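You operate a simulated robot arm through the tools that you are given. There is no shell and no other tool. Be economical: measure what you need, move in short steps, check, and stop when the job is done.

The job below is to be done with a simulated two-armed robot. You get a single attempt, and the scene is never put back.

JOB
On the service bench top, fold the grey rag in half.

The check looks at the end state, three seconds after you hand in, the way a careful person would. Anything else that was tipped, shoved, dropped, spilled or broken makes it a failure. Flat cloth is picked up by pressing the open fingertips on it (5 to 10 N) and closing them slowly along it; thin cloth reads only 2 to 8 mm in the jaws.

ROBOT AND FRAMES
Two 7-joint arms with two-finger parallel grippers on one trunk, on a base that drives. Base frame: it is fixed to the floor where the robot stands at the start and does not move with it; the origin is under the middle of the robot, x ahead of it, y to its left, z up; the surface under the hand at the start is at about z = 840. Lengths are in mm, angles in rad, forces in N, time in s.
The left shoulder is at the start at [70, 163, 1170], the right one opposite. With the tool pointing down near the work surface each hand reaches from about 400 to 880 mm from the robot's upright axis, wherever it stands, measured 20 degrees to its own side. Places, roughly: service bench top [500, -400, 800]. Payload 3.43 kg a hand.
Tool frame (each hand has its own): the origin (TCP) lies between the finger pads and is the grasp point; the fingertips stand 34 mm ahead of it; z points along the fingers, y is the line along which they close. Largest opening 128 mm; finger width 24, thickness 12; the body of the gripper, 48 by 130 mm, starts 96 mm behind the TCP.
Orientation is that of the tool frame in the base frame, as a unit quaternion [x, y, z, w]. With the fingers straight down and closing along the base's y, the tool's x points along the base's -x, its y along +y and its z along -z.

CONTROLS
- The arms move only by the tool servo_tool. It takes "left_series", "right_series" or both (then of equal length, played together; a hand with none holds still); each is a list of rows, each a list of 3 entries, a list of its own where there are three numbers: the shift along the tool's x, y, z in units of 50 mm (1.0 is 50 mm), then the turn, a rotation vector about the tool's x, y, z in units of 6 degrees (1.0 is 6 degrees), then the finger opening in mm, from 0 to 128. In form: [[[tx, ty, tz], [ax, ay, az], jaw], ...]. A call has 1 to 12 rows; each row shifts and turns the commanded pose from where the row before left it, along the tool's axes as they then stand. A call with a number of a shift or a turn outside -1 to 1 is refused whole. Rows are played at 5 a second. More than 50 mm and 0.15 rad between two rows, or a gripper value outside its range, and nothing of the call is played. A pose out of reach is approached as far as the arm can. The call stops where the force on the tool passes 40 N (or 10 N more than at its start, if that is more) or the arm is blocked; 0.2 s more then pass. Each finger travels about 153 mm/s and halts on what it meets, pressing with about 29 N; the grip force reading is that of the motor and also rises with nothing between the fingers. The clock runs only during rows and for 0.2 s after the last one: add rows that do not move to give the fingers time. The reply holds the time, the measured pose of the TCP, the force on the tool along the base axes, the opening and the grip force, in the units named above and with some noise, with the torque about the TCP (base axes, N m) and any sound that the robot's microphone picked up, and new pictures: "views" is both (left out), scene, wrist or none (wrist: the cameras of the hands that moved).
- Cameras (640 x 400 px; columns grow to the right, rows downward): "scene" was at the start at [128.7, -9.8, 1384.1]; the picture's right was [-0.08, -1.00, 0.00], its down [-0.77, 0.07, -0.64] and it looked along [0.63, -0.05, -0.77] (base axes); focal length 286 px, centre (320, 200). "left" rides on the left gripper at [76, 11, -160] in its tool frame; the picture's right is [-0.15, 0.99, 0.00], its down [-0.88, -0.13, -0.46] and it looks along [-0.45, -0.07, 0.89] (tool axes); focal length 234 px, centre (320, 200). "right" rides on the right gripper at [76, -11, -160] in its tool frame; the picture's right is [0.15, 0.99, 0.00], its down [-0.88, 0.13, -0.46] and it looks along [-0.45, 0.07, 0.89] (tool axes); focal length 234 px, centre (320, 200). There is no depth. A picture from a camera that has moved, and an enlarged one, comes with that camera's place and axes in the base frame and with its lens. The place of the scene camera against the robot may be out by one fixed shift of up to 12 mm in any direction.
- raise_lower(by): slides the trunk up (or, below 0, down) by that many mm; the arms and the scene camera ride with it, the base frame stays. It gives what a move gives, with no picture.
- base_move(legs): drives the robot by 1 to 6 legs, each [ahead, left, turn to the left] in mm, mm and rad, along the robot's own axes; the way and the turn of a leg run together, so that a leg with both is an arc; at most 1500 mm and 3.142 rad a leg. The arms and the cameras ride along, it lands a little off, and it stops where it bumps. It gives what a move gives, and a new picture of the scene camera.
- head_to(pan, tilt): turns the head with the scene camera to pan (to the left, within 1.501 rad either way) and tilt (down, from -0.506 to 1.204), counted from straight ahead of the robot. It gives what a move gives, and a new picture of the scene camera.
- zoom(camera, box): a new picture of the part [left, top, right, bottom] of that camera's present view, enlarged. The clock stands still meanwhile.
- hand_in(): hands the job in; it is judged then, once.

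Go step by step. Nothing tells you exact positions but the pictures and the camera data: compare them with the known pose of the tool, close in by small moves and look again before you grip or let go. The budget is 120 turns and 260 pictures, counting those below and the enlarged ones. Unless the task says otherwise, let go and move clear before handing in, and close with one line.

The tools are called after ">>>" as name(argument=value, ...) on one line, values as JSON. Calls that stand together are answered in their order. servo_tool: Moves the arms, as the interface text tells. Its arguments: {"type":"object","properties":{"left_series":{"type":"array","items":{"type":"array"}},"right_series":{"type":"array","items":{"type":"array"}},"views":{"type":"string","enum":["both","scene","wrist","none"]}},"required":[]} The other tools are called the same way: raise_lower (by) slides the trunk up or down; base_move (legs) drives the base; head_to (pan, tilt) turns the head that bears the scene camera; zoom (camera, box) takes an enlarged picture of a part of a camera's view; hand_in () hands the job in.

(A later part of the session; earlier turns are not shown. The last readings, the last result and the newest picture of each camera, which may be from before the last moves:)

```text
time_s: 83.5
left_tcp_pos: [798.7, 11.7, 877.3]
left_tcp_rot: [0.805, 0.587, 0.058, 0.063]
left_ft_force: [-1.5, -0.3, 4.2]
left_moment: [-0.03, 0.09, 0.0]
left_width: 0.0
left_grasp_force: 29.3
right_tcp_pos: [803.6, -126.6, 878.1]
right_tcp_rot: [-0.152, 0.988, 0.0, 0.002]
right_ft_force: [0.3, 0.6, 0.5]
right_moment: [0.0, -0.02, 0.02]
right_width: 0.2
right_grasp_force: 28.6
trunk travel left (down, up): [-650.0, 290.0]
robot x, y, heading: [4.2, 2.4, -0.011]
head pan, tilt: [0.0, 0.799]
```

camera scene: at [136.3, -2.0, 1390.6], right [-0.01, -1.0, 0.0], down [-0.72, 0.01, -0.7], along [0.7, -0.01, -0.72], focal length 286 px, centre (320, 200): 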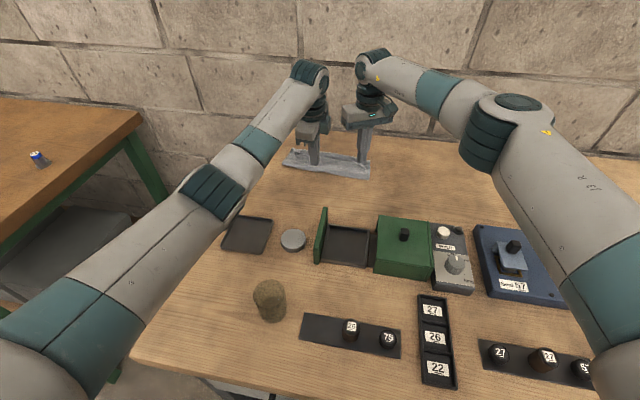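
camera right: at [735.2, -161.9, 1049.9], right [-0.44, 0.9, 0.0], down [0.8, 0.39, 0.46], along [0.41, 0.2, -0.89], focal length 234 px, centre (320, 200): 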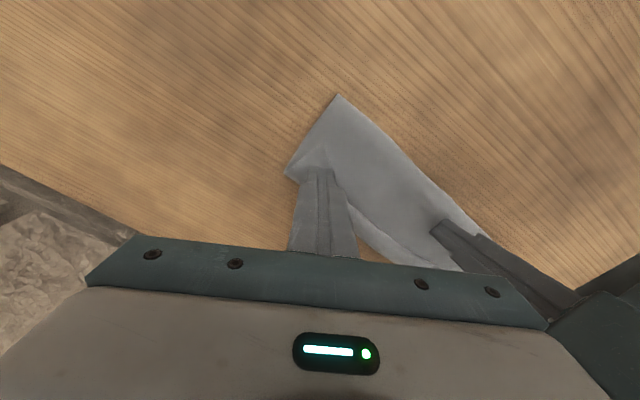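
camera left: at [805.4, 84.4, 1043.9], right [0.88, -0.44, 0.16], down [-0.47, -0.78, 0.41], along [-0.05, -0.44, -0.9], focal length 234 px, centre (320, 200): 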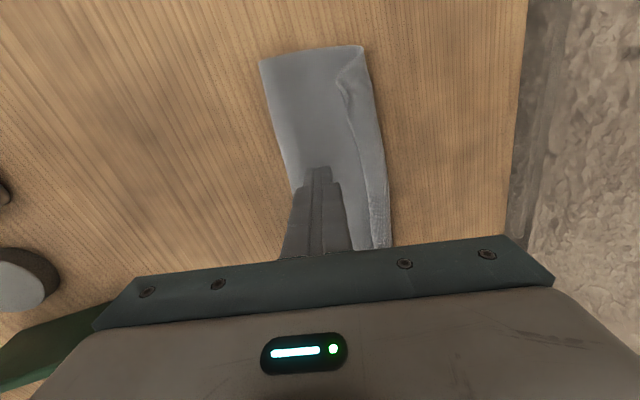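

>>> servo_tool(left_series=[[[0, 0, 0.01], [0, 0, 0], 0], [[0, 0, 0], [0, 0, 0], 0], [[0, 0, 0], [0, 0, 0], 0], [[0, 0, 0], [0, 0, 0], 0], [[0, 0, 0], [0, 0, 0], 0], [[0, 0, 0], [0, 0, 0], 0], [[0, 0, 0], [0, 0, 0], 0], [[0, 0, 0], [0, 0, 0], 0]], right_series=[[[0, 0, 0.024], [0, 0, 0], 0], [[-0.08, -0.06, 0], [0, 0, 0], 0], [[-0.08, -0.06, 0], [0, 0, 0], 0], [[-0.08, -0.06, 0], [0, 0, 0], 0], [[-0.08, -0.06, 0], [0, 0, 0], 0], [[-0.08, -0.06, 0], [0, 0, 0], 0], [[-0.08, -0.06, 0], [0, 0, 0], 0], [[0, 0, 0], [0, 0, 0], 0]], views="both")

>>> zoom(camera="scene", box=[275, 140, 375, 185])

```text
time_s: 85.3
left_tcp_pos: [799.3, 11.4, 876.7]
left_tcp_rot: [0.805, 0.587, 0.058, 0.063]
left_ft_force: [1.1, -1.6, 8.8]
left_moment: [-0.04, 0.05, 0.02]
left_width: 0.0
left_grasp_force: 29.2
right_tcp_pos: [817.1, -131.1, 878.3]
right_tcp_rot: [-0.153, 0.988, 0.001, 0.003]
right_ft_force: [-0.6, 0.4, 0.6]
right_moment: [0.0, 0.03, -0.01]
right_width: 0.0
right_grasp_force: 29.3
right hand out of reach, approached as far as the arm can: row 5, 6, 7
trunk travel left (down, up): [-650.0, 290.0]
robot x, y, heading: [4.9, 1.8, -0.008]
head pan, tilt: [0.0, 0.799]
camera scene: at [135.8, -2.0, 1390.7], right [-0.01, -1.0, 0.0], down [-0.72, 0.01, -0.7], along [0.7, -0.01, -0.72], focal length 286 px, centre (320, 200)
camera right: at [748.8, -166.7, 1038.4], right [-0.44, 0.9, 0.0], down [0.8, 0.39, 0.46], along [0.41, 0.2, -0.89], focal length 234 px, centre (320, 200)
camera left: at [807.1, 85.2, 1036.4], right [0.88, -0.44, 0.16], down [-0.47, -0.78, 0.41], along [-0.05, -0.44, -0.9], focal length 234 px, centre (320, 200)
```

scene: 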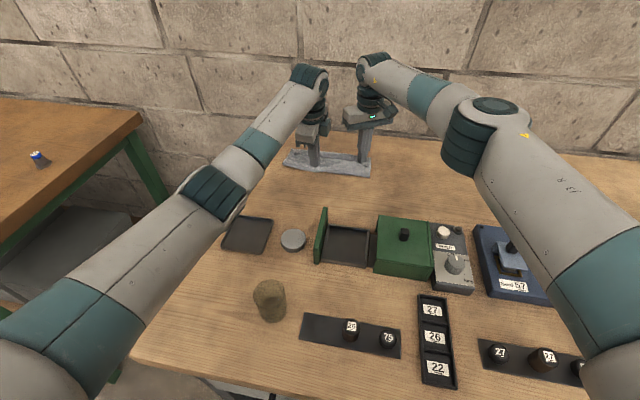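
right: 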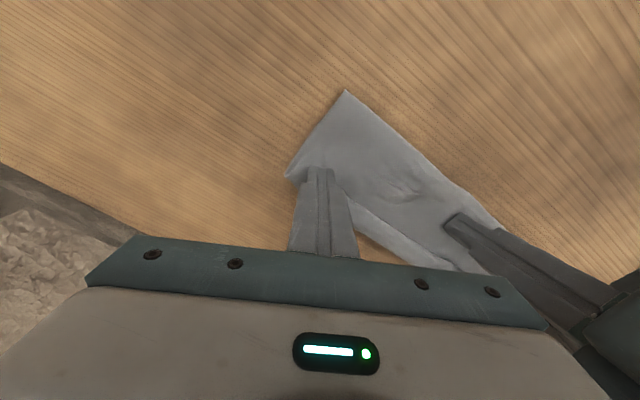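
left: 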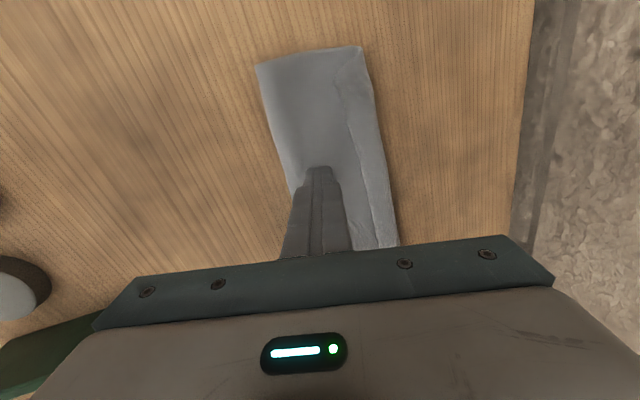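

```text
6.40 times, centred on (325, 162) of scene
camera zoom: at [135.8, -2.0, 1390.7], right [-0.01, -1.0, 0.0], down [-0.72, 0.01, -0.7], along [0.7, -0.01, -0.72], focal length 1830 px, centre (288, 440)
```

zoom: 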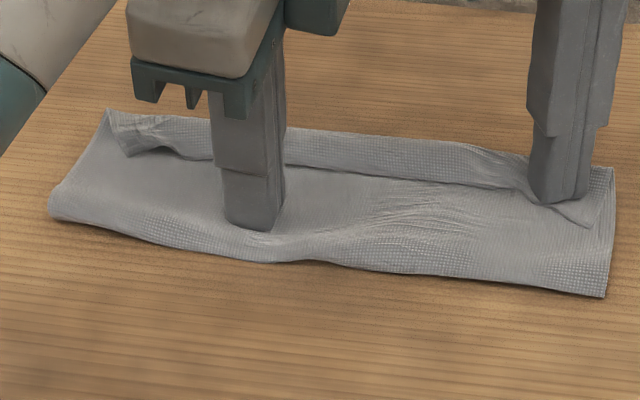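

That slid the whole stack instead of rolling the flap. Since the stack drags easily, I'll first pull the folded rag nearer by pressing close to the crease with both hands. That brings the flap within comfortable vertical reach.

>>> servo_tool(left_series=[[[0, 0, 0], [0, 0, 0], 0], [[0, 0, 0], [0, 0, 0], 0], [[0, 0, 0], [0, 0, 0], 0], [[0, 0, 0], [0, 0, 0], 0], [[0, 0, 0], [0, 0, 0], 0]], right_series=[[[0, 0, -0.3], [0, 0, 0], 0], [[0.336, 0.25, 0], [0, 0, 0], 0], [[0.336, 0.25, 0], [0, 0, 0], 0], [[0, 0, 0.28], [0, 0, 0], 0], [[0, 0, 0.02], [0, 0, 0], 0]], views="wrist")

```text
time_s: 86.5
left_tcp_pos: [798.2, 10.3, 875.9]
left_tcp_rot: [0.805, 0.587, 0.058, 0.063]
left_ft_force: [0.2, 0.7, 10.7]
left_moment: [-0.07, 0.07, 0.0]
left_width: 0.2
left_grasp_force: 29.2
right_tcp_pos: [778.9, -117.9, 878.4]
right_tcp_rot: [-0.153, 0.988, 0.0, 0.002]
right_ft_force: [0.1, -0.6, 0.1]
right_moment: [-0.02, 0.0, 0.02]
right_width: 0.0
right_grasp_force: 28.5
trunk travel left (down, up): [-650.0, 290.0]
robot x, y, heading: [2.4, 2.3, -0.011]
head pan, tilt: [0.0, 0.799]
camera right: at [709.1, -153.1, 1038.1], right [-0.44, 0.9, 0.0], down [0.8, 0.39, 0.46], along [0.41, 0.2, -0.89], focal length 234 px, centre (320, 200)
camera left: at [806.9, 85.2, 1036.3], right [0.88, -0.44, 0.16], down [-0.47, -0.78, 0.41], along [-0.05, -0.44, -0.9], focal length 234 px, centre (320, 200)
```

right: 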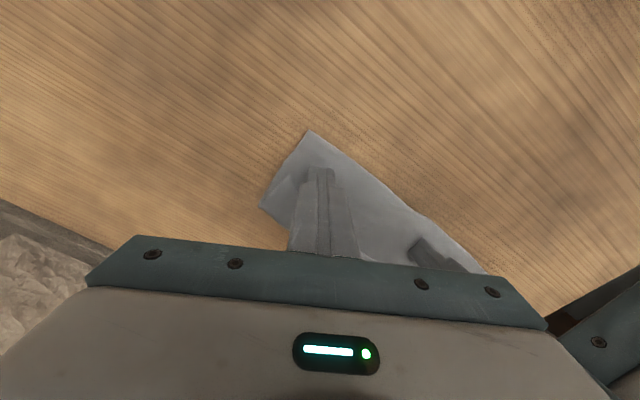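
left: 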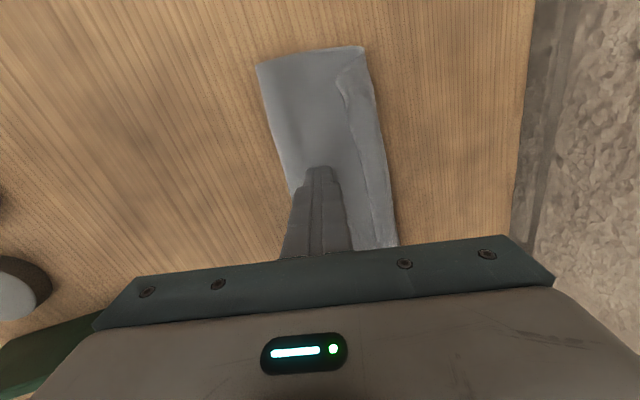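

>>> servo_tool(left_series=[[[0, 0, 0], [0, 0, 0], 0], [[0, 0, 0], [0, 0, 0], 0], [[0, -0.118, -0.021], [0, 0, 0], 0], [[0, -0.118, -0.021], [0, 0, 0], 0], [[0, -0.118, -0.021], [0, 0, 0], 0], [[0, -0.118, -0.021], [0, 0, 0], 0], [[0, -0.118, -0.021], [0, 0, 0], 0], [[0, -0.118, -0.021], [0, 0, 0], 0], [[0, -0.118, -0.021], [0, 0, 0], 0], [[0, -0.118, -0.021], [0, 0, 0], 0], [[0, -0.118, -0.021], [0, 0, 0], 0], [[0, -0.118, -0.021], [0, 0, 0], 0]], right_series=[[[0, 0, 0.04], [0, 0, 0], 0], [[0, 0, 0.02], [0, 0, 0], 0], [[0.096, 0.072, 0], [0, 0, 0], 0], [[0.096, 0.072, 0], [0, 0, 0], 0], [[0.096, 0.072, 0], [0, 0, 0], 0], [[0.096, 0.072, 0], [0, 0, 0], 0], [[0.096, 0.072, 0], [0, 0, 0], 0], [[0.096, 0.072, 0], [0, 0, 0], 0], [[0.096, 0.072, 0], [0, 0, 0], 0], [[0.096, 0.072, 0], [0, 0, 0], 0], [[0.096, 0.072, 0], [0, 0, 0], 0], [[0.096, 0.072, 0], [0, 0, 0], 0]], views="wrist")

>>> zoom(camera="scene", box=[250, 130, 410, 230])

```text
time_s: 89.1
left_tcp_pos: [740.8, 30.2, 878.6]
left_tcp_rot: [0.805, 0.588, 0.057, 0.063]
left_ft_force: [-0.3, 0.4, 0.3]
left_moment: [-0.01, -0.03, 0.01]
left_width: 0.1
left_grasp_force: 29.0
right_tcp_pos: [722.5, -98.2, 876.8]
right_tcp_rot: [-0.152, 0.988, 0.0, 0.004]
right_ft_force: [4.2, -0.9, 19.0]
right_moment: [-0.22, -0.07, 0.05]
right_width: 0.0
right_grasp_force: 28.9
trunk travel left (down, up): [-650.0, 290.0]
robot x, y, heading: [3.8, -0.0, -0.007]
head pan, tilt: [0.0, 0.799]
camera right: at [652.3, -132.9, 1035.8], right [-0.44, 0.9, 0.0], down [0.8, 0.39, 0.46], along [0.42, 0.2, -0.89], focal length 234 px, centre (320, 200)
camera left: at [749.5, 104.3, 1037.3], right [0.88, -0.44, 0.16], down [-0.47, -0.78, 0.41], along [-0.05, -0.44, -0.9], focal length 234 px, centre (320, 200)
```

right: 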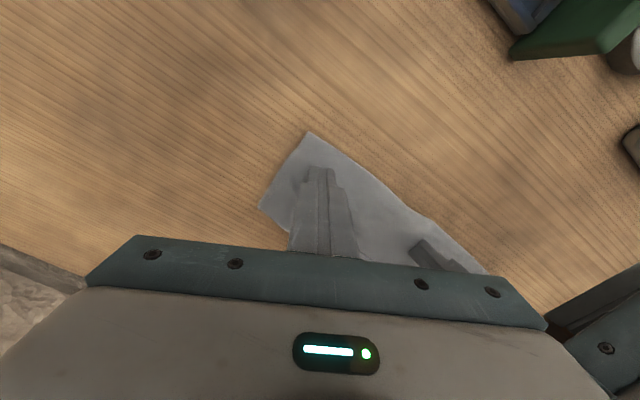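
left: 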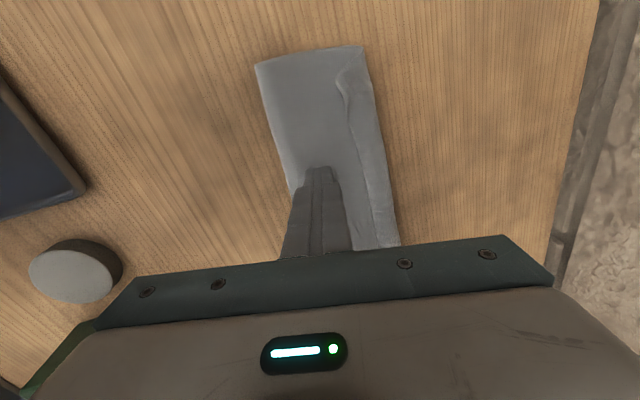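

```text
4.00 times, centred on (330, 180) of scene
camera zoom: at [135.1, -1.7, 1390.8], right [-0.01, -1.0, 0.0], down [-0.72, 0.01, -0.7], along [0.7, -0.01, -0.72], focal length 1144 px, centre (280, 280)
```

zoom: 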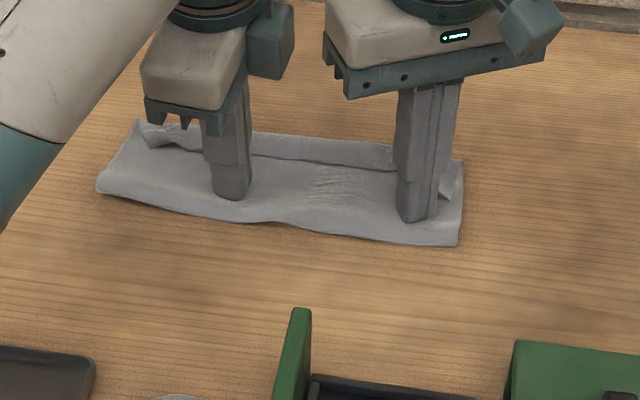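

The whole folded stack slid 60 mm nearer without distorting. Next I'll test a small trick: set the left jaws vertically across the flap's free edge, one finger on each side, and open them while pressing to push the flap toward the far side.

>>> servo_tool(left_series=[[[0, 0, -0.5], [0, 0, 0], 0], [[0, 0, 0], [0.83, 0, 0], 0], [[0, 0, 0], [0.83, 0, 0], 0], [[0.372, 0.374, 0], [0, 0, 0], 0], [[0.372, 0.374, 0], [0, 0, 0], 0], [[0, 0, 0.25], [0, 0, 0], 0], [[0, 0, 0], [0, 0, 0], 0]], right_series=[[[0, 0, -0.5], [0, 0, 0], 0], [[0, 0, -1], [0, 0, 0], 0], [[0, 0, -1], [0, 0, 0], 0], [[0, -0.5, 0], [0, 0, 0], 0], [[0, -0.5, 0], [0, 0, 0], 0], [[0, 0, 0], [0, 0, 0], 0], [[0, 0, 0], [0, 0, 0], 0]], views="both")

>>> zoom(camera="left", box=[220, 50, 460, 250])

```text
time_s: 90.7
left_tcp_pos: [784.5, 54.1, 888.8]
left_tcp_rot: [0.808, 0.589, 0.005, -0.008]
left_ft_force: [-0.3, 1.1, 0.0]
left_moment: [0.01, -0.02, 0.03]
left_width: 0.1
left_grasp_force: 29.3
right_tcp_pos: [735.4, -145.9, 999.6]
right_tcp_rot: [-0.154, 0.988, 0.0, 0.001]
right_ft_force: [0.4, -0.5, 0.7]
right_moment: [-0.02, 0.02, 0.03]
right_width: 0.0
right_grasp_force: 29.1
trunk travel left (down, up): [-650.0, 290.0]
robot x, y, heading: [4.6, 0.9, -0.008]
head pan, tilt: [0.0, 0.799]
camera scene: at [137.0, -2.4, 1390.5], right [-0.01, -1.0, 0.0], down [-0.72, 0.01, -0.7], along [0.7, -0.01, -0.72], focal length 286 px, centre (320, 200)
camera right: at [668.0, -182.0, 1159.4], right [-0.44, 0.9, 0.0], down [0.8, 0.39, 0.46], along [0.41, 0.2, -0.89], focal length 234 px, centre (320, 200)
camera left: at [820.2, 119.7, 1048.9], right [0.9, -0.44, -0.01], down [-0.39, -0.81, 0.44], along [-0.2, -0.39, -0.9], focal length 234 px, centre (320, 200)
```

scene: 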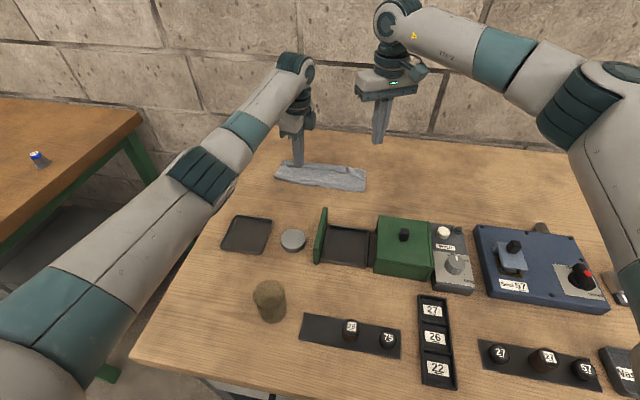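
right: 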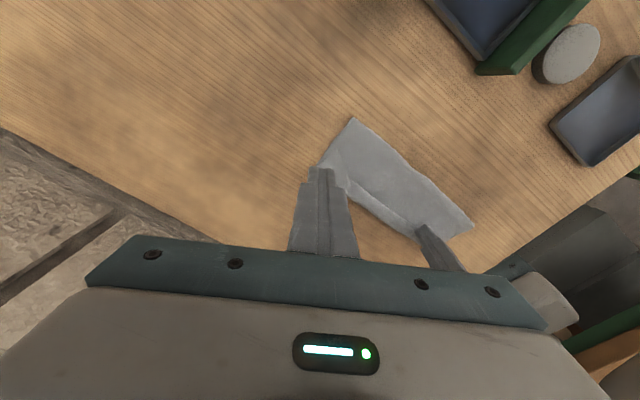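
left: 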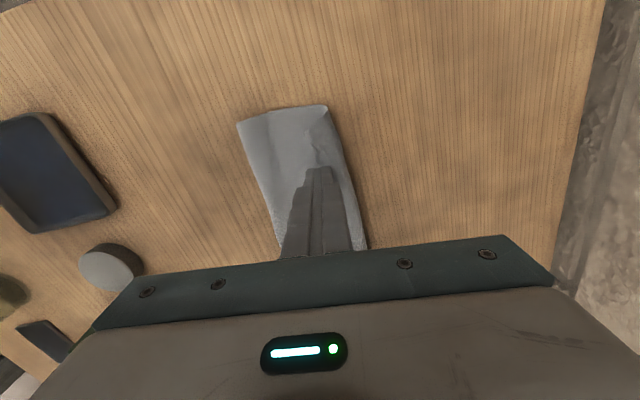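

```text
2.00 times, centred on (340, 150) of left
camera zoom: at [820.2, 119.7, 1048.9], right [0.9, -0.44, -0.01], down [-0.39, -0.81, 0.44], along [-0.2, -0.39, -0.9], focal length 468 px, centre (280, 300)
```

zoom: 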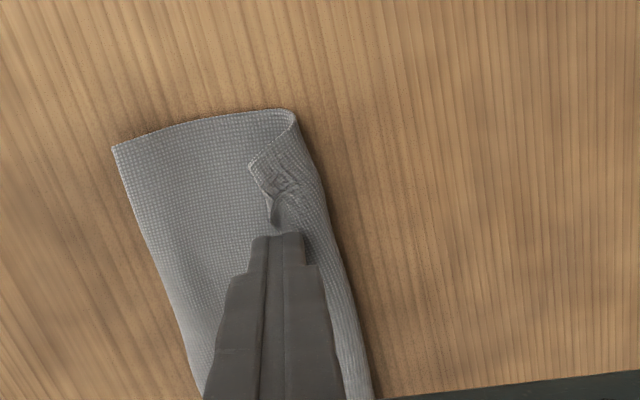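

The left view is very clear: the flap is a loose, raised curl. I'll put the closed fingertips just in front of its free edge, 1 mm above the layer below, and sweep toward the far side to turn it over like a page.

>>> servo_tool(left_series=[[[0.15, -0.45, 0], [0, 0, 0], 0], [[0, 0, 0.2], [0, 0, 0], 0], [[0, 0, 0.035], [0, 0, 0], 0], [[0, 0.12, 0], [0, 0, 0], 0], [[0, 0.12, 0], [0, 0, 0], 0], [[0, 0.12, 0], [0, 0, 0], 0], [[0, 0.12, 0], [0, 0, 0], 0], [[0, 0.12, 0], [0, 0, 0], 0], [[0, 0, 0], [0, 0, 0], 0]], views="wrist")

>>> zoom(camera="left", box=[220, 50, 460, 250])

```text
time_s: 92.7
left_tcp_pos: [795.4, 60.4, 876.8]
left_tcp_rot: [0.807, 0.59, 0.006, -0.007]
left_ft_force: [-0.4, 0.1, -0.7]
left_moment: [-0.01, -0.02, 0.0]
left_width: 0.0
left_grasp_force: 28.6
right_tcp_pos: [736.8, -145.0, 999.9]
right_tcp_rot: [-0.152, 0.988, 0.001, 0.002]
right_ft_force: [0.0, 0.1, -0.8]
right_moment: [0.0, -0.02, 0.01]
right_width: 0.0
right_grasp_force: 28.4
trunk travel left (down, up): [-650.0, 290.0]
robot x, y, heading: [6.2, 2.8, -0.006]
head pan, tilt: [0.0, 0.799]
camera left: at [829.7, 125.8, 1037.5], right [0.9, -0.44, -0.01], down [-0.39, -0.81, 0.44], along [-0.2, -0.39, -0.9], focal length 234 px, centre (320, 200)
```

left: 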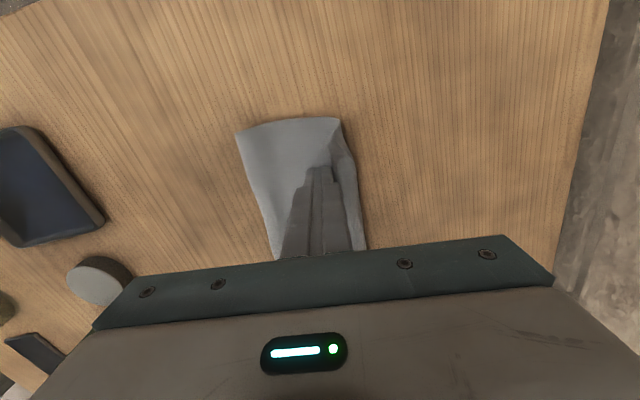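

```text
2.00 times, centred on (340, 150) of left
camera zoom: at [829.7, 125.8, 1037.5], right [0.9, -0.44, -0.01], down [-0.39, -0.81, 0.44], along [-0.2, -0.39, -0.9], focal length 468 px, centre (280, 300)
```

zoom: 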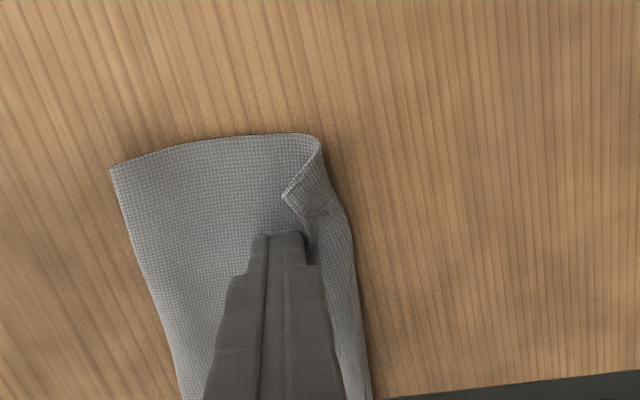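

It works: the edge is being pushed over. I'll continue the sweep, adding a little tilt for reach.

>>> servo_tool(left_series=[[[0, 0.12, 0], [0, 0, 0], 0], [[0, 0.12, 0], [0, 0, 0], 0], [[0, 0.06, -0.02], [-0.8, 0, 0], 0], [[0, 0.06, -0.02], [-0.8, 0, 0], 0], [[0, 0.118, 0.021], [0, 0, 0], 0], [[0, 0.118, 0.021], [0, 0, 0], 0], [[0, 0.118, 0.021], [0, 0, 0], 0], [[0, 0, 0], [0, 0, 0], 0]], views="wrist")

>>> zoom(camera="left", box=[220, 50, 460, 250])

```text
time_s: 94.5
left_tcp_pos: [829.1, 48.1, 879.5]
left_tcp_rot: [0.805, 0.587, 0.054, 0.06]
left_ft_force: [0.1, 0.6, -0.6]
left_moment: [0.0, -0.01, 0.01]
left_width: 0.0
left_grasp_force: 29.1
right_tcp_pos: [737.0, -146.6, 999.7]
right_tcp_rot: [-0.154, 0.988, 0.001, 0.002]
right_ft_force: [-0.2, 0.5, -1.1]
right_moment: [0.01, 0.01, -0.01]
right_width: 0.3
right_grasp_force: 28.6
trunk travel left (down, up): [-650.0, 290.0]
robot x, y, heading: [8.1, 2.5, -0.008]
head pan, tilt: [0.0, 0.799]
camera left: at [838.5, 122.4, 1038.6], right [0.88, -0.44, 0.16], down [-0.46, -0.78, 0.41], along [-0.06, -0.44, -0.9], focal length 234 px, centre (320, 200)
```

left: 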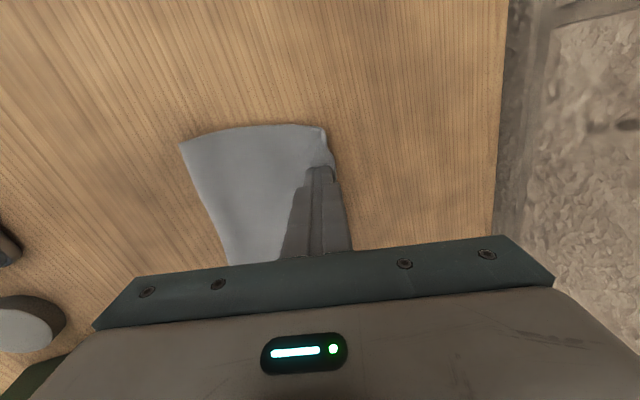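

```text
2.00 times, centred on (340, 150) of left
camera zoom: at [838.5, 122.4, 1038.6], right [0.88, -0.44, 0.16], down [-0.46, -0.78, 0.41], along [-0.06, -0.44, -0.9], focal length 468 px, centre (280, 300)
```

zoom: 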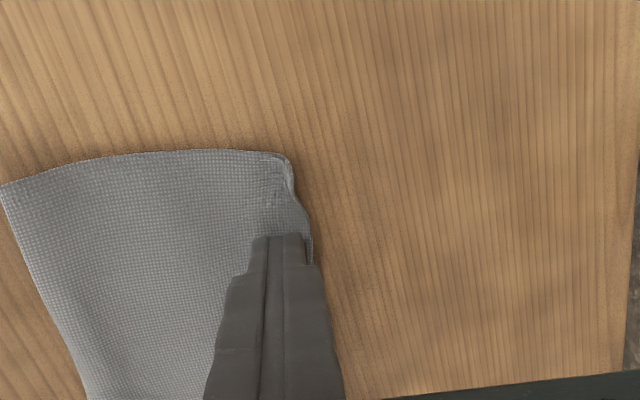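

The left end of the flap looks nearly turned over. I'll lift and look at the whole rag.

>>> servo_tool(left_series=[[[0, 0.1, 0.017], [0, 0, 0], 0], [[0, 0.02, -0.3], [0, 0, 0], 0], [[0, 0, -0.9], [0, 0, 0], 0], [[0, 0, -0.9], [0, 0, 0], 0], [[0.6, 0, 0], [0, 0, 0], 0]], views="wrist")

>>> zoom(camera="scene", box=[265, 145, 375, 200])

```text
time_s: 95.7
left_tcp_pos: [828.3, 79.6, 982.6]
left_tcp_rot: [0.806, 0.587, 0.054, 0.059]
left_ft_force: [0.6, 0.3, -1.2]
left_moment: [-0.03, 0.04, 0.0]
left_width: 0.0
left_grasp_force: 29.3
right_tcp_pos: [739.0, -144.7, 999.1]
right_tcp_rot: [-0.153, 0.988, 0.001, 0.001]
right_ft_force: [0.5, 0.3, 0.8]
right_moment: [-0.03, 0.04, -0.04]
right_width: 0.1
right_grasp_force: 29.5
trunk travel left (down, up): [-650.0, 290.0]
robot x, y, heading: [4.3, 2.8, -0.014]
head pan, tilt: [0.0, 0.799]
camera left: at [837.3, 154.1, 1142.3], right [0.88, -0.44, 0.16], down [-0.46, -0.78, 0.41], along [-0.06, -0.44, -0.9], focal length 234 px, centre (320, 200)
```

left: 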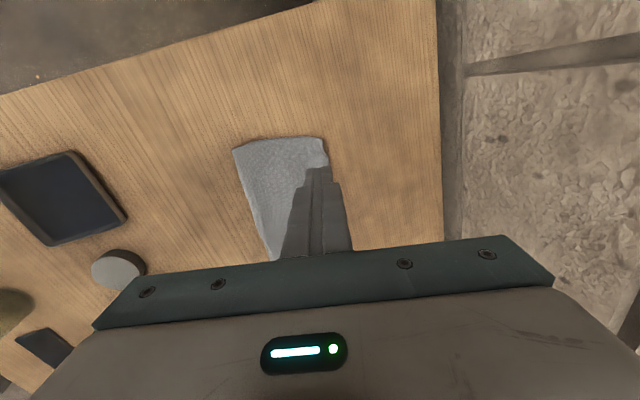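

```text
5.82 times, centred on (320, 172) of scene
camera zoom: at [137.9, 0.0, 1390.4], right [-0.01, -1.0, 0.0], down [-0.72, 0.01, -0.7], along [0.7, -0.01, -0.72], focal length 1664 px, centre (320, 360)
```

zoom: 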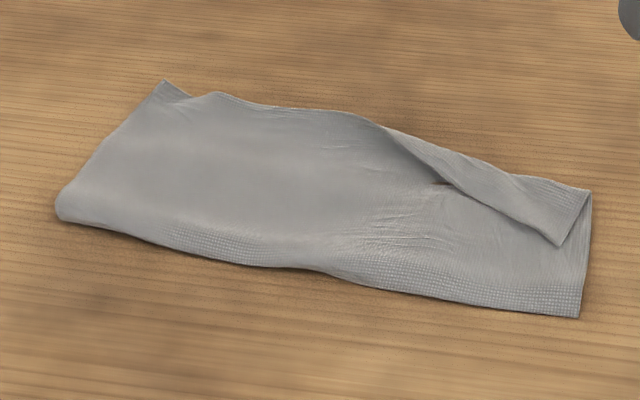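

Excellent, the left half of the flap is now turned over. I'll do the same on the right with the right hand, starting just in front of the folded-back corner.

>>> servo_tool(right_series=[[[0.146, 0.434, 0], [0, 0, 0], 0], [[0.146, 0.434, 0.8], [0, 0, 0], 0], [[0, 0, 0.8], [0, 0, 0], 0], [[0, 0, 0.56], [0, 0, 0], 0], [[0, 0, 0], [0, 0, 0], 0]], views="wrist")

>>> zoom(camera="right", box=[200, 80, 480, 260])

```text
time_s: 96.9
left_tcp_pos: [828.5, 77.9, 984.4]
left_tcp_rot: [0.806, 0.587, 0.055, 0.059]
left_ft_force: [-0.6, 0.0, 0.0]
left_moment: [-0.02, 0.0, 0.02]
left_width: 0.0
left_grasp_force: 28.7
right_tcp_pos: [710.0, -109.0, 891.5]
right_tcp_rot: [-0.154, 0.988, 0.001, 0.002]
right_ft_force: [-0.4, -0.8, -0.5]
right_moment: [-0.01, 0.0, -0.02]
right_width: 0.0
right_grasp_force: 28.3
trunk travel left (down, up): [-650.0, 290.0]
robot x, y, heading: [3.9, 3.2, -0.011]
head pan, tilt: [0.0, 0.799]
camera right: at [641.7, -143.5, 1051.5], right [-0.44, 0.9, 0.0], down [0.8, 0.39, 0.46], along [0.41, 0.2, -0.89], focal length 234 px, centre (320, 200)
```

right: 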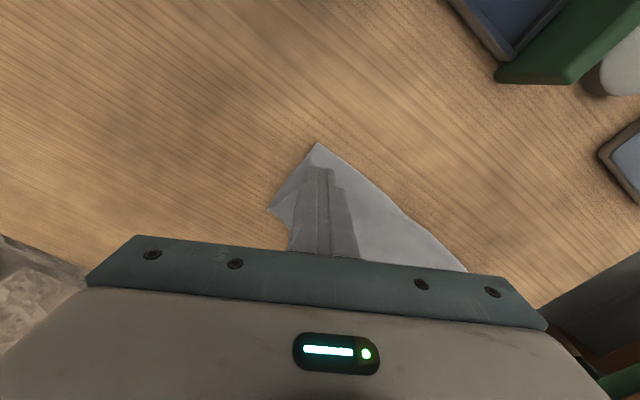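

```text
2.22 times, centred on (340, 170) of right
camera zoom: at [641.7, -143.5, 1051.5], right [-0.44, 0.9, 0.0], down [0.8, 0.39, 0.46], along [0.41, 0.2, -0.89], focal length 520 px, centre (276, 267)
```

zoom: 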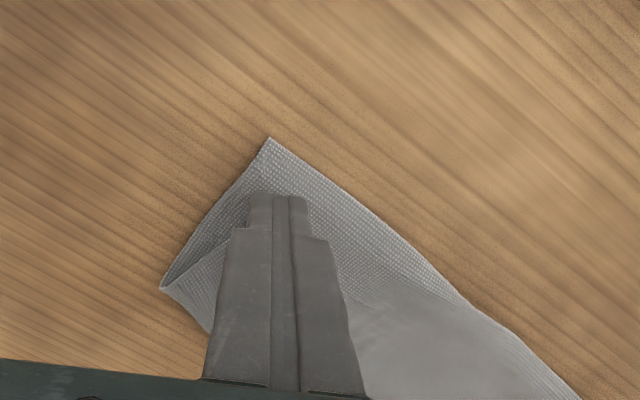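

>>> servo_tool(right_series=[[[0, 0, 0.2], [0, 0, 0], 0], [[0, 0, 0.09], [0, 0, 0], 0], [[-0.096, -0.072, 0], [0, 0, 0], 0], [[-0.096, -0.072, 0], [0, 0, 0], 0], [[-0.096, -0.072, 0], [0, 0, 0], 0], [[-0.096, -0.072, 0], [0, 0, 0], 0], [[-0.096, -0.072, 0], [0, 0, 0], 0], [[-0.096, -0.072, 0], [0, 0, 0], 0], [[0, 0, 0], [0, 0, 0], 0]], views="wrist")

>>> zoom(camera="scene", box=[265, 145, 375, 200])

```text
time_s: 98.9
left_tcp_pos: [826.0, 78.5, 984.2]
left_tcp_rot: [0.806, 0.586, 0.056, 0.059]
left_ft_force: [0.8, 0.1, -0.4]
left_moment: [-0.03, 0.01, -0.02]
left_width: 0.4
left_grasp_force: 29.0
right_tcp_pos: [745.4, -120.2, 877.5]
right_tcp_rot: [-0.153, 0.988, 0.001, 0.003]
right_ft_force: [-0.4, 0.0, 2.1]
right_moment: [0.0, 0.04, 0.02]
right_width: 0.0
right_grasp_force: 29.1
trunk travel left (down, up): [-650.0, 290.0]
robot x, y, heading: [7.6, 5.1, -0.008]
head pan, tilt: [0.0, 0.799]
camera right: at [675.7, -155.6, 1036.9], right [-0.44, 0.9, 0.0], down [0.8, 0.39, 0.46], along [0.41, 0.2, -0.89], focal length 234 px, centre (320, 200)
```

right: 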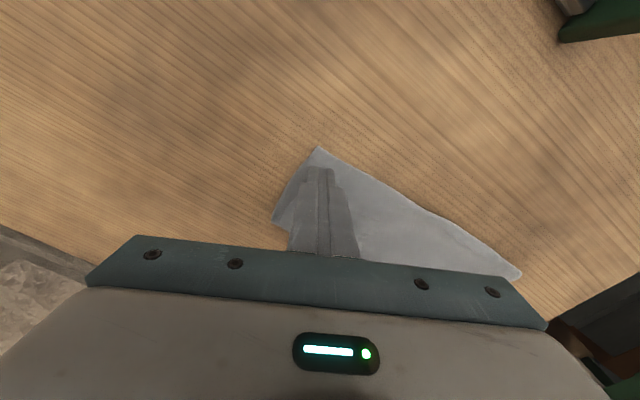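

```text
5.82 times, centred on (320, 172) of scene
camera zoom: at [136.6, -2.0, 1390.6], right [-0.01, -1.0, 0.0], down [-0.72, 0.01, -0.7], along [0.7, -0.01, -0.72], focal length 1664 px, centre (320, 360)
```

zoom: 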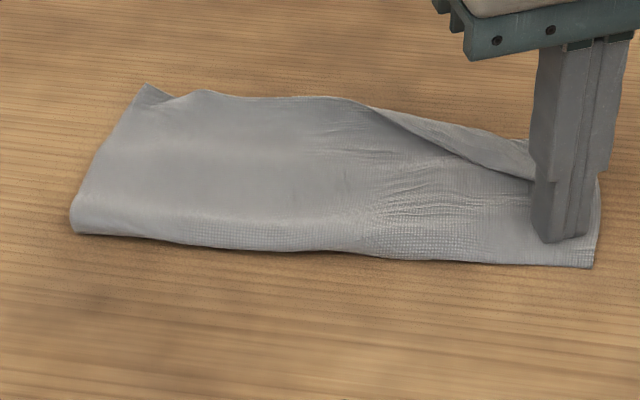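

The right finger pressed a little and slid the stack instead of flipping the flap. I'll lift off, move aside and look again before trying from where the curl stands up.

>>> servo_tool(right_series=[[[0, 0, -0.4], [0, 0, 0], 0], [[0, 0, -1], [0, 0, 0], 0], [[0, -1, -0.6], [0, 0, 0], 0], [[0, -0.6, 0], [0, 0, 0], 0]], views="wrist")

>>> zoom(camera="scene", box=[265, 145, 375, 200])

>>> zoom(camera="right", box=[280, 60, 540, 260])

```text
refused: row 3 steps farther than a row can; nothing moved
```

```text
5.82 times, centred on (320, 172) of scene
camera zoom: at [136.6, -2.0, 1390.6], right [-0.01, -1.0, 0.0], down [-0.72, 0.01, -0.7], along [0.7, -0.01, -0.72], focal length 1664 px, centre (320, 360)
```

zoom: 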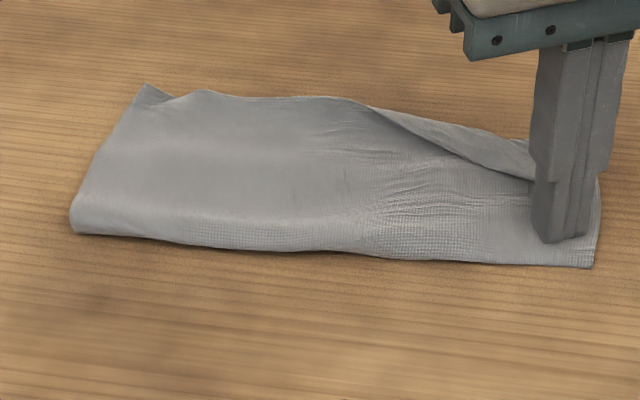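

```text
2.00 times, centred on (410, 160) of right
camera zoom: at [675.7, -155.6, 1036.9], right [-0.44, 0.9, 0.0], down [0.8, 0.39, 0.46], along [0.41, 0.2, -0.89], focal length 468 px, centre (140, 280)
```

zoom: 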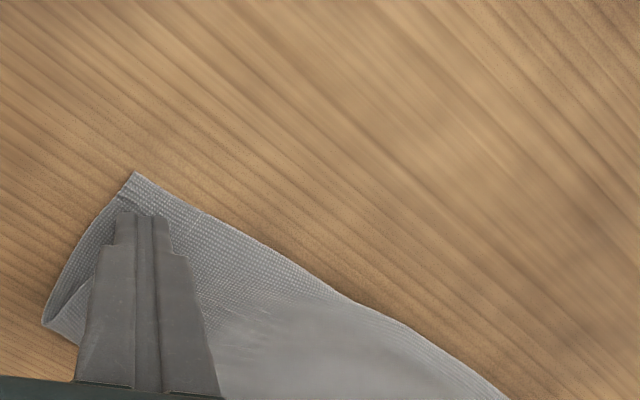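

>>> servo_tool(right_series=[[[0, 0, -0.4], [0, 0, 0], 0], [[0, 0, -1], [0, 0, 0], 0], [[0, -0.9, 0], [0, 0, 0], 0], [[0, -0.9, 0], [0, 0, 0], 0]], views="wrist")

>>> zoom(camera="scene", box=[265, 145, 375, 200])

>>> zoom(camera="right", box=[280, 60, 540, 260])

```text
time_s: 99.9
left_tcp_pos: [827.5, 78.7, 983.7]
left_tcp_rot: [0.806, 0.587, 0.055, 0.06]
left_ft_force: [0.4, 0.1, -0.2]
left_moment: [0.04, -0.01, 0.03]
left_width: 0.0
left_grasp_force: 29.0
right_tcp_pos: [771.6, -207.0, 947.4]
right_tcp_rot: [-0.153, 0.988, 0.001, 0.003]
right_ft_force: [-0.5, -0.7, -0.4]
right_moment: [0.05, -0.02, -0.01]
right_width: 0.1
right_grasp_force: 28.8
trunk travel left (down, up): [-650.0, 290.0]
robot x, y, heading: [5.1, -1.1, -0.008]
head pan, tilt: [0.0, 0.799]
camera right: at [702.3, -242.6, 1107.2], right [-0.44, 0.9, 0.0], down [0.8, 0.39, 0.46], along [0.41, 0.2, -0.89], focal length 234 px, centre (320, 200)
```

right: 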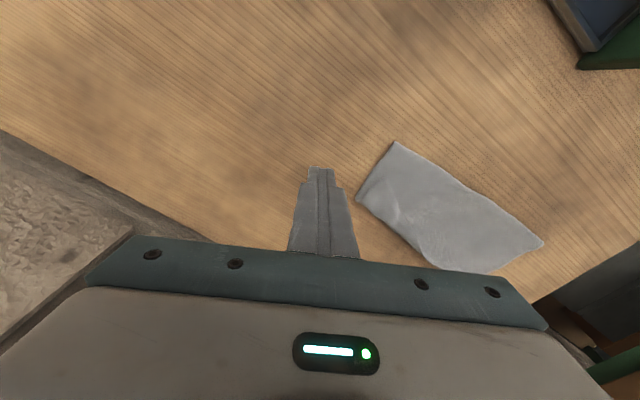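

```text
5.82 times, centred on (320, 172) of scene
camera zoom: at [136.8, -2.8, 1390.5], right [-0.01, -1.0, 0.0], down [-0.72, 0.01, -0.7], along [0.7, -0.01, -0.72], focal length 1664 px, centre (320, 360)
```

zoom: 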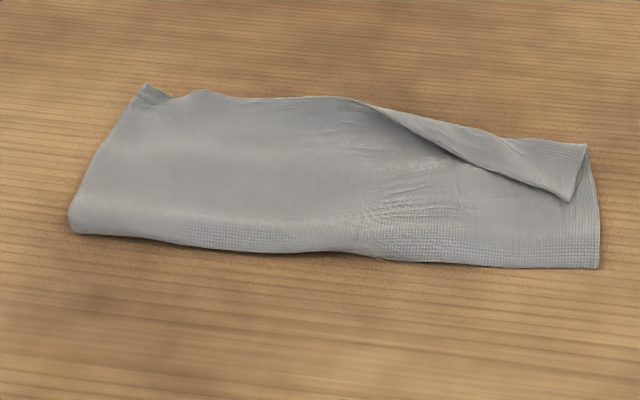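

```text
2.00 times, centred on (410, 160) of right
camera zoom: at [702.3, -242.6, 1107.2], right [-0.44, 0.9, 0.0], down [0.8, 0.39, 0.46], along [0.41, 0.2, -0.89], focal length 468 px, centre (140, 280)
```

zoom: 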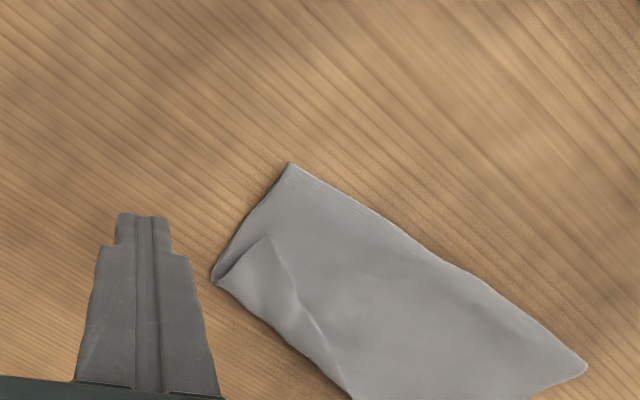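

The rag is clear to see. The remaining flap runs from the corner (766,-126) to about (822,-29), near the right arm's reach limit. I'll first drag the right end nearer again by pressing near the crease.

>>> servo_tool(right_series=[[[-0.02, 0.67, 0], [0, 0, 0], 0], [[-0.02, 0.67, 0], [0, 0, 0], 0], [[-0.02, 0.67, 0], [0, 0, 0], 0], [[0, 0, 0.7], [0, 0, 0], 0], [[0, 0, 0.66], [0, 0, 0], 0], [[0, 0, 0.03], [0, 0, 0], 0], [[0, 0, 0.02], [0, 0, 0], 0], [[0, 0, 0], [0, 0, 0], 0]], views="wrist")

```text
time_s: 101.7
left_tcp_pos: [825.6, 78.9, 984.2]
left_tcp_rot: [0.806, 0.586, 0.056, 0.059]
left_ft_force: [0.3, 0.3, -0.4]
left_moment: [0.01, 0.0, 0.01]
left_width: 0.1
left_grasp_force: 29.1
right_tcp_pos: [744.9, -109.3, 878.1]
right_tcp_rot: [-0.153, 0.988, 0.001, 0.003]
right_ft_force: [0.8, 0.5, 1.0]
right_moment: [-0.01, -0.02, 0.01]
right_width: 0.1
right_grasp_force: 28.9
trunk travel left (down, up): [-650.0, 290.0]
robot x, y, heading: [2.8, 2.8, -0.01]
head pan, tilt: [0.0, 0.799]
camera right: at [675.2, -144.1, 1036.8], right [-0.44, 0.9, 0.0], down [0.8, 0.39, 0.46], along [0.41, 0.2, -0.89], focal length 234 px, centre (320, 200)
```

right: 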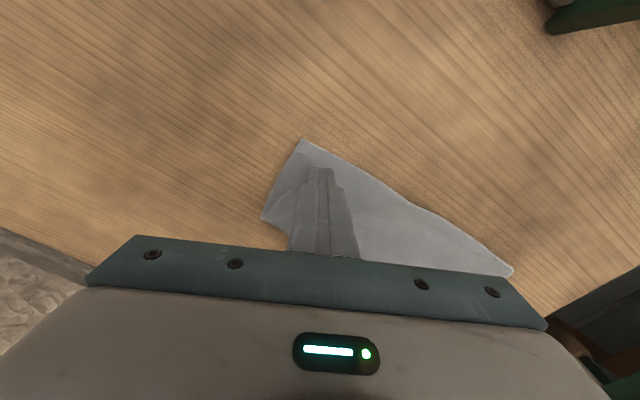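

>>> servo_tool(right_series=[[[0, 0, 0.02], [0, 0, 0], 0], [[0, 0, 0.016], [0, 0, 0], 0], [[0.1, 0.057, 0], [0, 0, 0], 0], [[0.1, 0.057, 0], [0, 0, 0], 0], [[0.1, 0.057, 0], [0, 0, 0], 0], [[0.1, 0.057, 0], [0, 0, 0], 0], [[0.1, 0.057, 0], [0, 0, 0], 0], [[0.1, 0.057, 0], [0, 0, 0], 0], [[0.1, 0.057, 0], [0, 0, 0], 0], [[0, 0, 0], [0, 0, 0], 0]], views="none")

>>> servo_tool(right_series=[[[0, 0, -0.5], [0, 0, 0], 0], [[0, 0, -0.9], [0, 0, 0], 0], [[0, -0.9, 0], [0, 0, 0], 0], [[0, -0.9, 0], [0, 0, 0], 0]], views="wrist")

>>> zoom(camera="scene", box=[265, 145, 375, 200])

>>> zoom(camera="right", box=[280, 60, 540, 260])

```text
time_s: 103.9
left_tcp_pos: [826.9, 78.9, 983.7]
left_tcp_rot: [0.806, 0.586, 0.055, 0.06]
left_ft_force: [-0.5, -1.3, 0.5]
left_moment: [0.01, 0.02, 0.02]
left_width: 0.0
left_grasp_force: 29.0
right_tcp_pos: [703.2, -100.2, 875.6]
right_tcp_rot: [-0.153, 0.988, 0.002, 0.003]
right_ft_force: [3.4, -2.1, 16.5]
right_moment: [-0.2, -0.12, 0.02]
right_width: 0.1
right_grasp_force: 29.1
trunk travel left (down, up): [-650.0, 290.0]
robot x, y, heading: [5.7, 3.2, -0.008]
head pan, tilt: [0.0, 0.799]
```

```text
time_s: 104.9
left_tcp_pos: [826.8, 78.6, 985.0]
left_tcp_rot: [0.805, 0.587, 0.056, 0.06]
left_ft_force: [-0.8, -0.9, 0.2]
left_moment: [-0.03, 0.02, 0.02]
left_width: 0.0
left_grasp_force: 29.2
right_tcp_pos: [728.4, -186.3, 944.5]
right_tcp_rot: [-0.154, 0.988, 0.0, 0.003]
right_ft_force: [-0.9, 0.1, 0.1]
right_moment: [0.01, 0.02, 0.03]
right_width: 0.0
right_grasp_force: 29.2
trunk travel left (down, up): [-650.0, 290.0]
robot x, y, heading: [3.8, -0.1, -0.007]
head pan, tilt: [0.0, 0.799]
camera right: at [661.6, -221.4, 1104.9], right [-0.44, 0.9, 0.0], down [0.8, 0.39, 0.46], along [0.41, 0.2, -0.89], focal length 234 px, centre (320, 200)
```

right: 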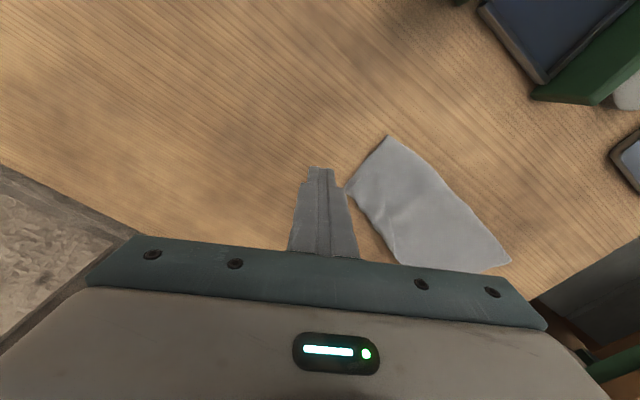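

```text
5.82 times, centred on (320, 172) of scene
camera zoom: at [136.7, -2.9, 1390.6], right [-0.01, -1.0, 0.0], down [-0.72, 0.01, -0.7], along [0.7, -0.01, -0.72], focal length 1664 px, centre (320, 360)
```

zoom: 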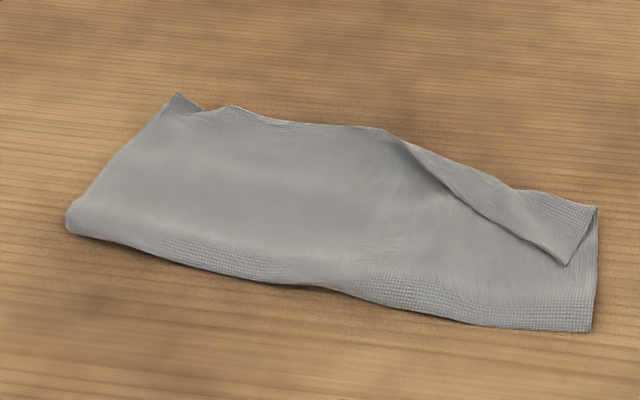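

```text
2.00 times, centred on (410, 160) of right
camera zoom: at [661.6, -221.4, 1104.9], right [-0.44, 0.9, 0.0], down [0.8, 0.39, 0.46], along [0.41, 0.2, -0.89], focal length 468 px, centre (140, 280)
```

zoom: 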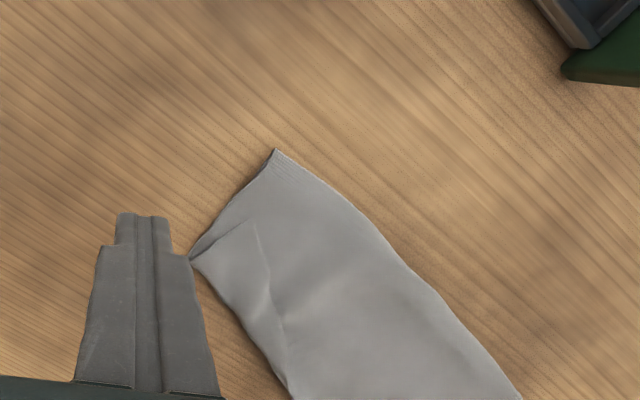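

Now the flap is within easy reach. I'll sweep it from its raised middle part, about 3 mm above the lower layers, pushing toward the far right.

>>> servo_tool(right_series=[[[-0.21, 0.738, 0], [0, 0, 0], 0], [[-0.21, 0.738, 0], [0, 0, 0], 0], [[-0.21, 0.738, 0], [0, 0, 0], 0], [[0, 0, 0.66], [0, 0, 0], 0], [[0, 0, 0.65], [0, 0, 0], 0], [[-0.087, -0.082, 0], [0, 0, 0], 0], [[-0.087, -0.082, 0], [0, 0, 0], 0], [[-0.087, -0.082, 0], [0, 0, 0], 0], [[-0.087, -0.082, 0], [0, 0, 0], 0], [[-0.087, -0.082, 0], [0, 0, 0], 0], [[-0.087, -0.082, 0], [0, 0, 0], 0], [[0, 0, 0], [0, 0, 0], 0]], views="none")

>>> zoom(camera="scene", box=[265, 145, 375, 200])

```text
time_s: 107.5
left_tcp_pos: [826.9, 78.7, 983.6]
left_tcp_rot: [0.805, 0.587, 0.055, 0.06]
left_ft_force: [-0.8, 1.1, 0.7]
left_moment: [-0.01, 0.0, -0.06]
left_width: 0.1
left_grasp_force: 28.2
right_tcp_pos: [760.5, -87.5, 880.0]
right_tcp_rot: [-0.153, 0.988, 0.002, 0.003]
right_ft_force: [-0.1, 0.1, -0.7]
right_moment: [0.01, -0.01, 0.02]
right_width: 0.1
right_grasp_force: 29.1
trunk travel left (down, up): [-650.0, 290.0]
robot x, y, heading: [3.5, 3.2, -0.014]
head pan, tilt: [0.0, 0.799]
```

```text
5.82 times, centred on (320, 172) of scene
camera zoom: at [137.0, -2.0, 1390.5], right [-0.01, -1.0, 0.0], down [-0.72, 0.01, -0.7], along [0.7, -0.01, -0.72], focal length 1664 px, centre (320, 360)
```

zoom: 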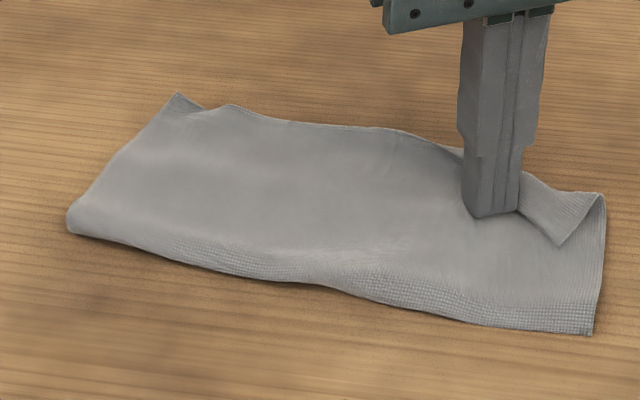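

It's working, and the flap is opening up. I'll continue.

>>> servo_tool(right_series=[[[-0.087, -0.082, 0], [0, 0, 0], 0], [[-0.087, -0.082, 0], [0, 0, 0], 0], [[-0.087, -0.082, 0], [0, 0, 0], 0], [[-0.087, -0.082, 0], [0, 0, 0], 0], [[-0.087, -0.082, 0], [0, 0, 0], 0], [[0, 0, 0], [0, 0, 0], 0]], views="none")

>>> zoom(camera="scene", box=[265, 145, 375, 200])

>>> zoom(camera="right", box=[220, 80, 480, 260])

```text
time_s: 108.9
left_tcp_pos: [827.5, 78.6, 984.5]
left_tcp_rot: [0.806, 0.586, 0.055, 0.059]
left_ft_force: [0.1, 0.0, -0.5]
left_moment: [-0.01, 0.0, 0.01]
left_width: 0.0
left_grasp_force: 29.3
right_tcp_pos: [787.3, -100.5, 879.5]
right_tcp_rot: [-0.153, 0.988, 0.001, 0.002]
right_ft_force: [0.5, 0.2, 0.5]
right_moment: [0.02, 0.0, -0.01]
right_width: 0.0
right_grasp_force: 29.3
trunk travel left (down, up): [-650.0, 290.0]
robot x, y, heading: [5.6, -0.9, -0.015]
head pan, tilt: [0.0, 0.799]
```

```text
5.82 times, centred on (320, 172) of scene
camera zoom: at [137.0, -2.0, 1390.5], right [-0.01, -1.0, 0.0], down [-0.72, 0.01, -0.7], along [0.7, -0.01, -0.72], focal length 1664 px, centre (320, 360)
```

zoom: 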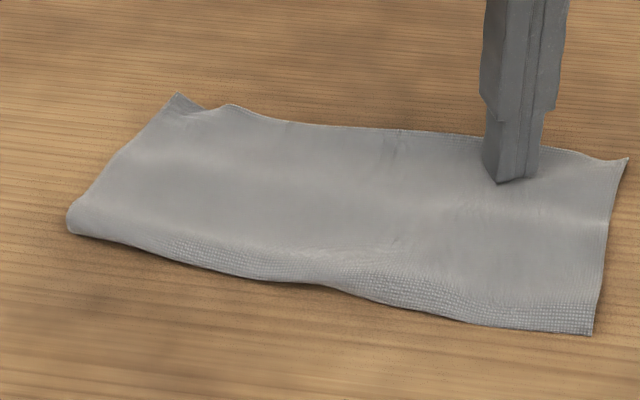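

```text
2.22 times, centred on (350, 170) of right
camera zoom: at [718.3, -135.2, 1039.5], right [-0.44, 0.9, 0.0], down [0.8, 0.39, 0.46], along [0.41, 0.2, -0.89], focal length 520 px, centre (253, 267)
```

zoom: 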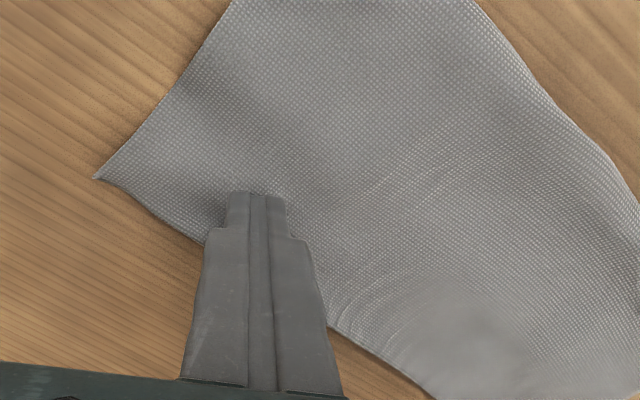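

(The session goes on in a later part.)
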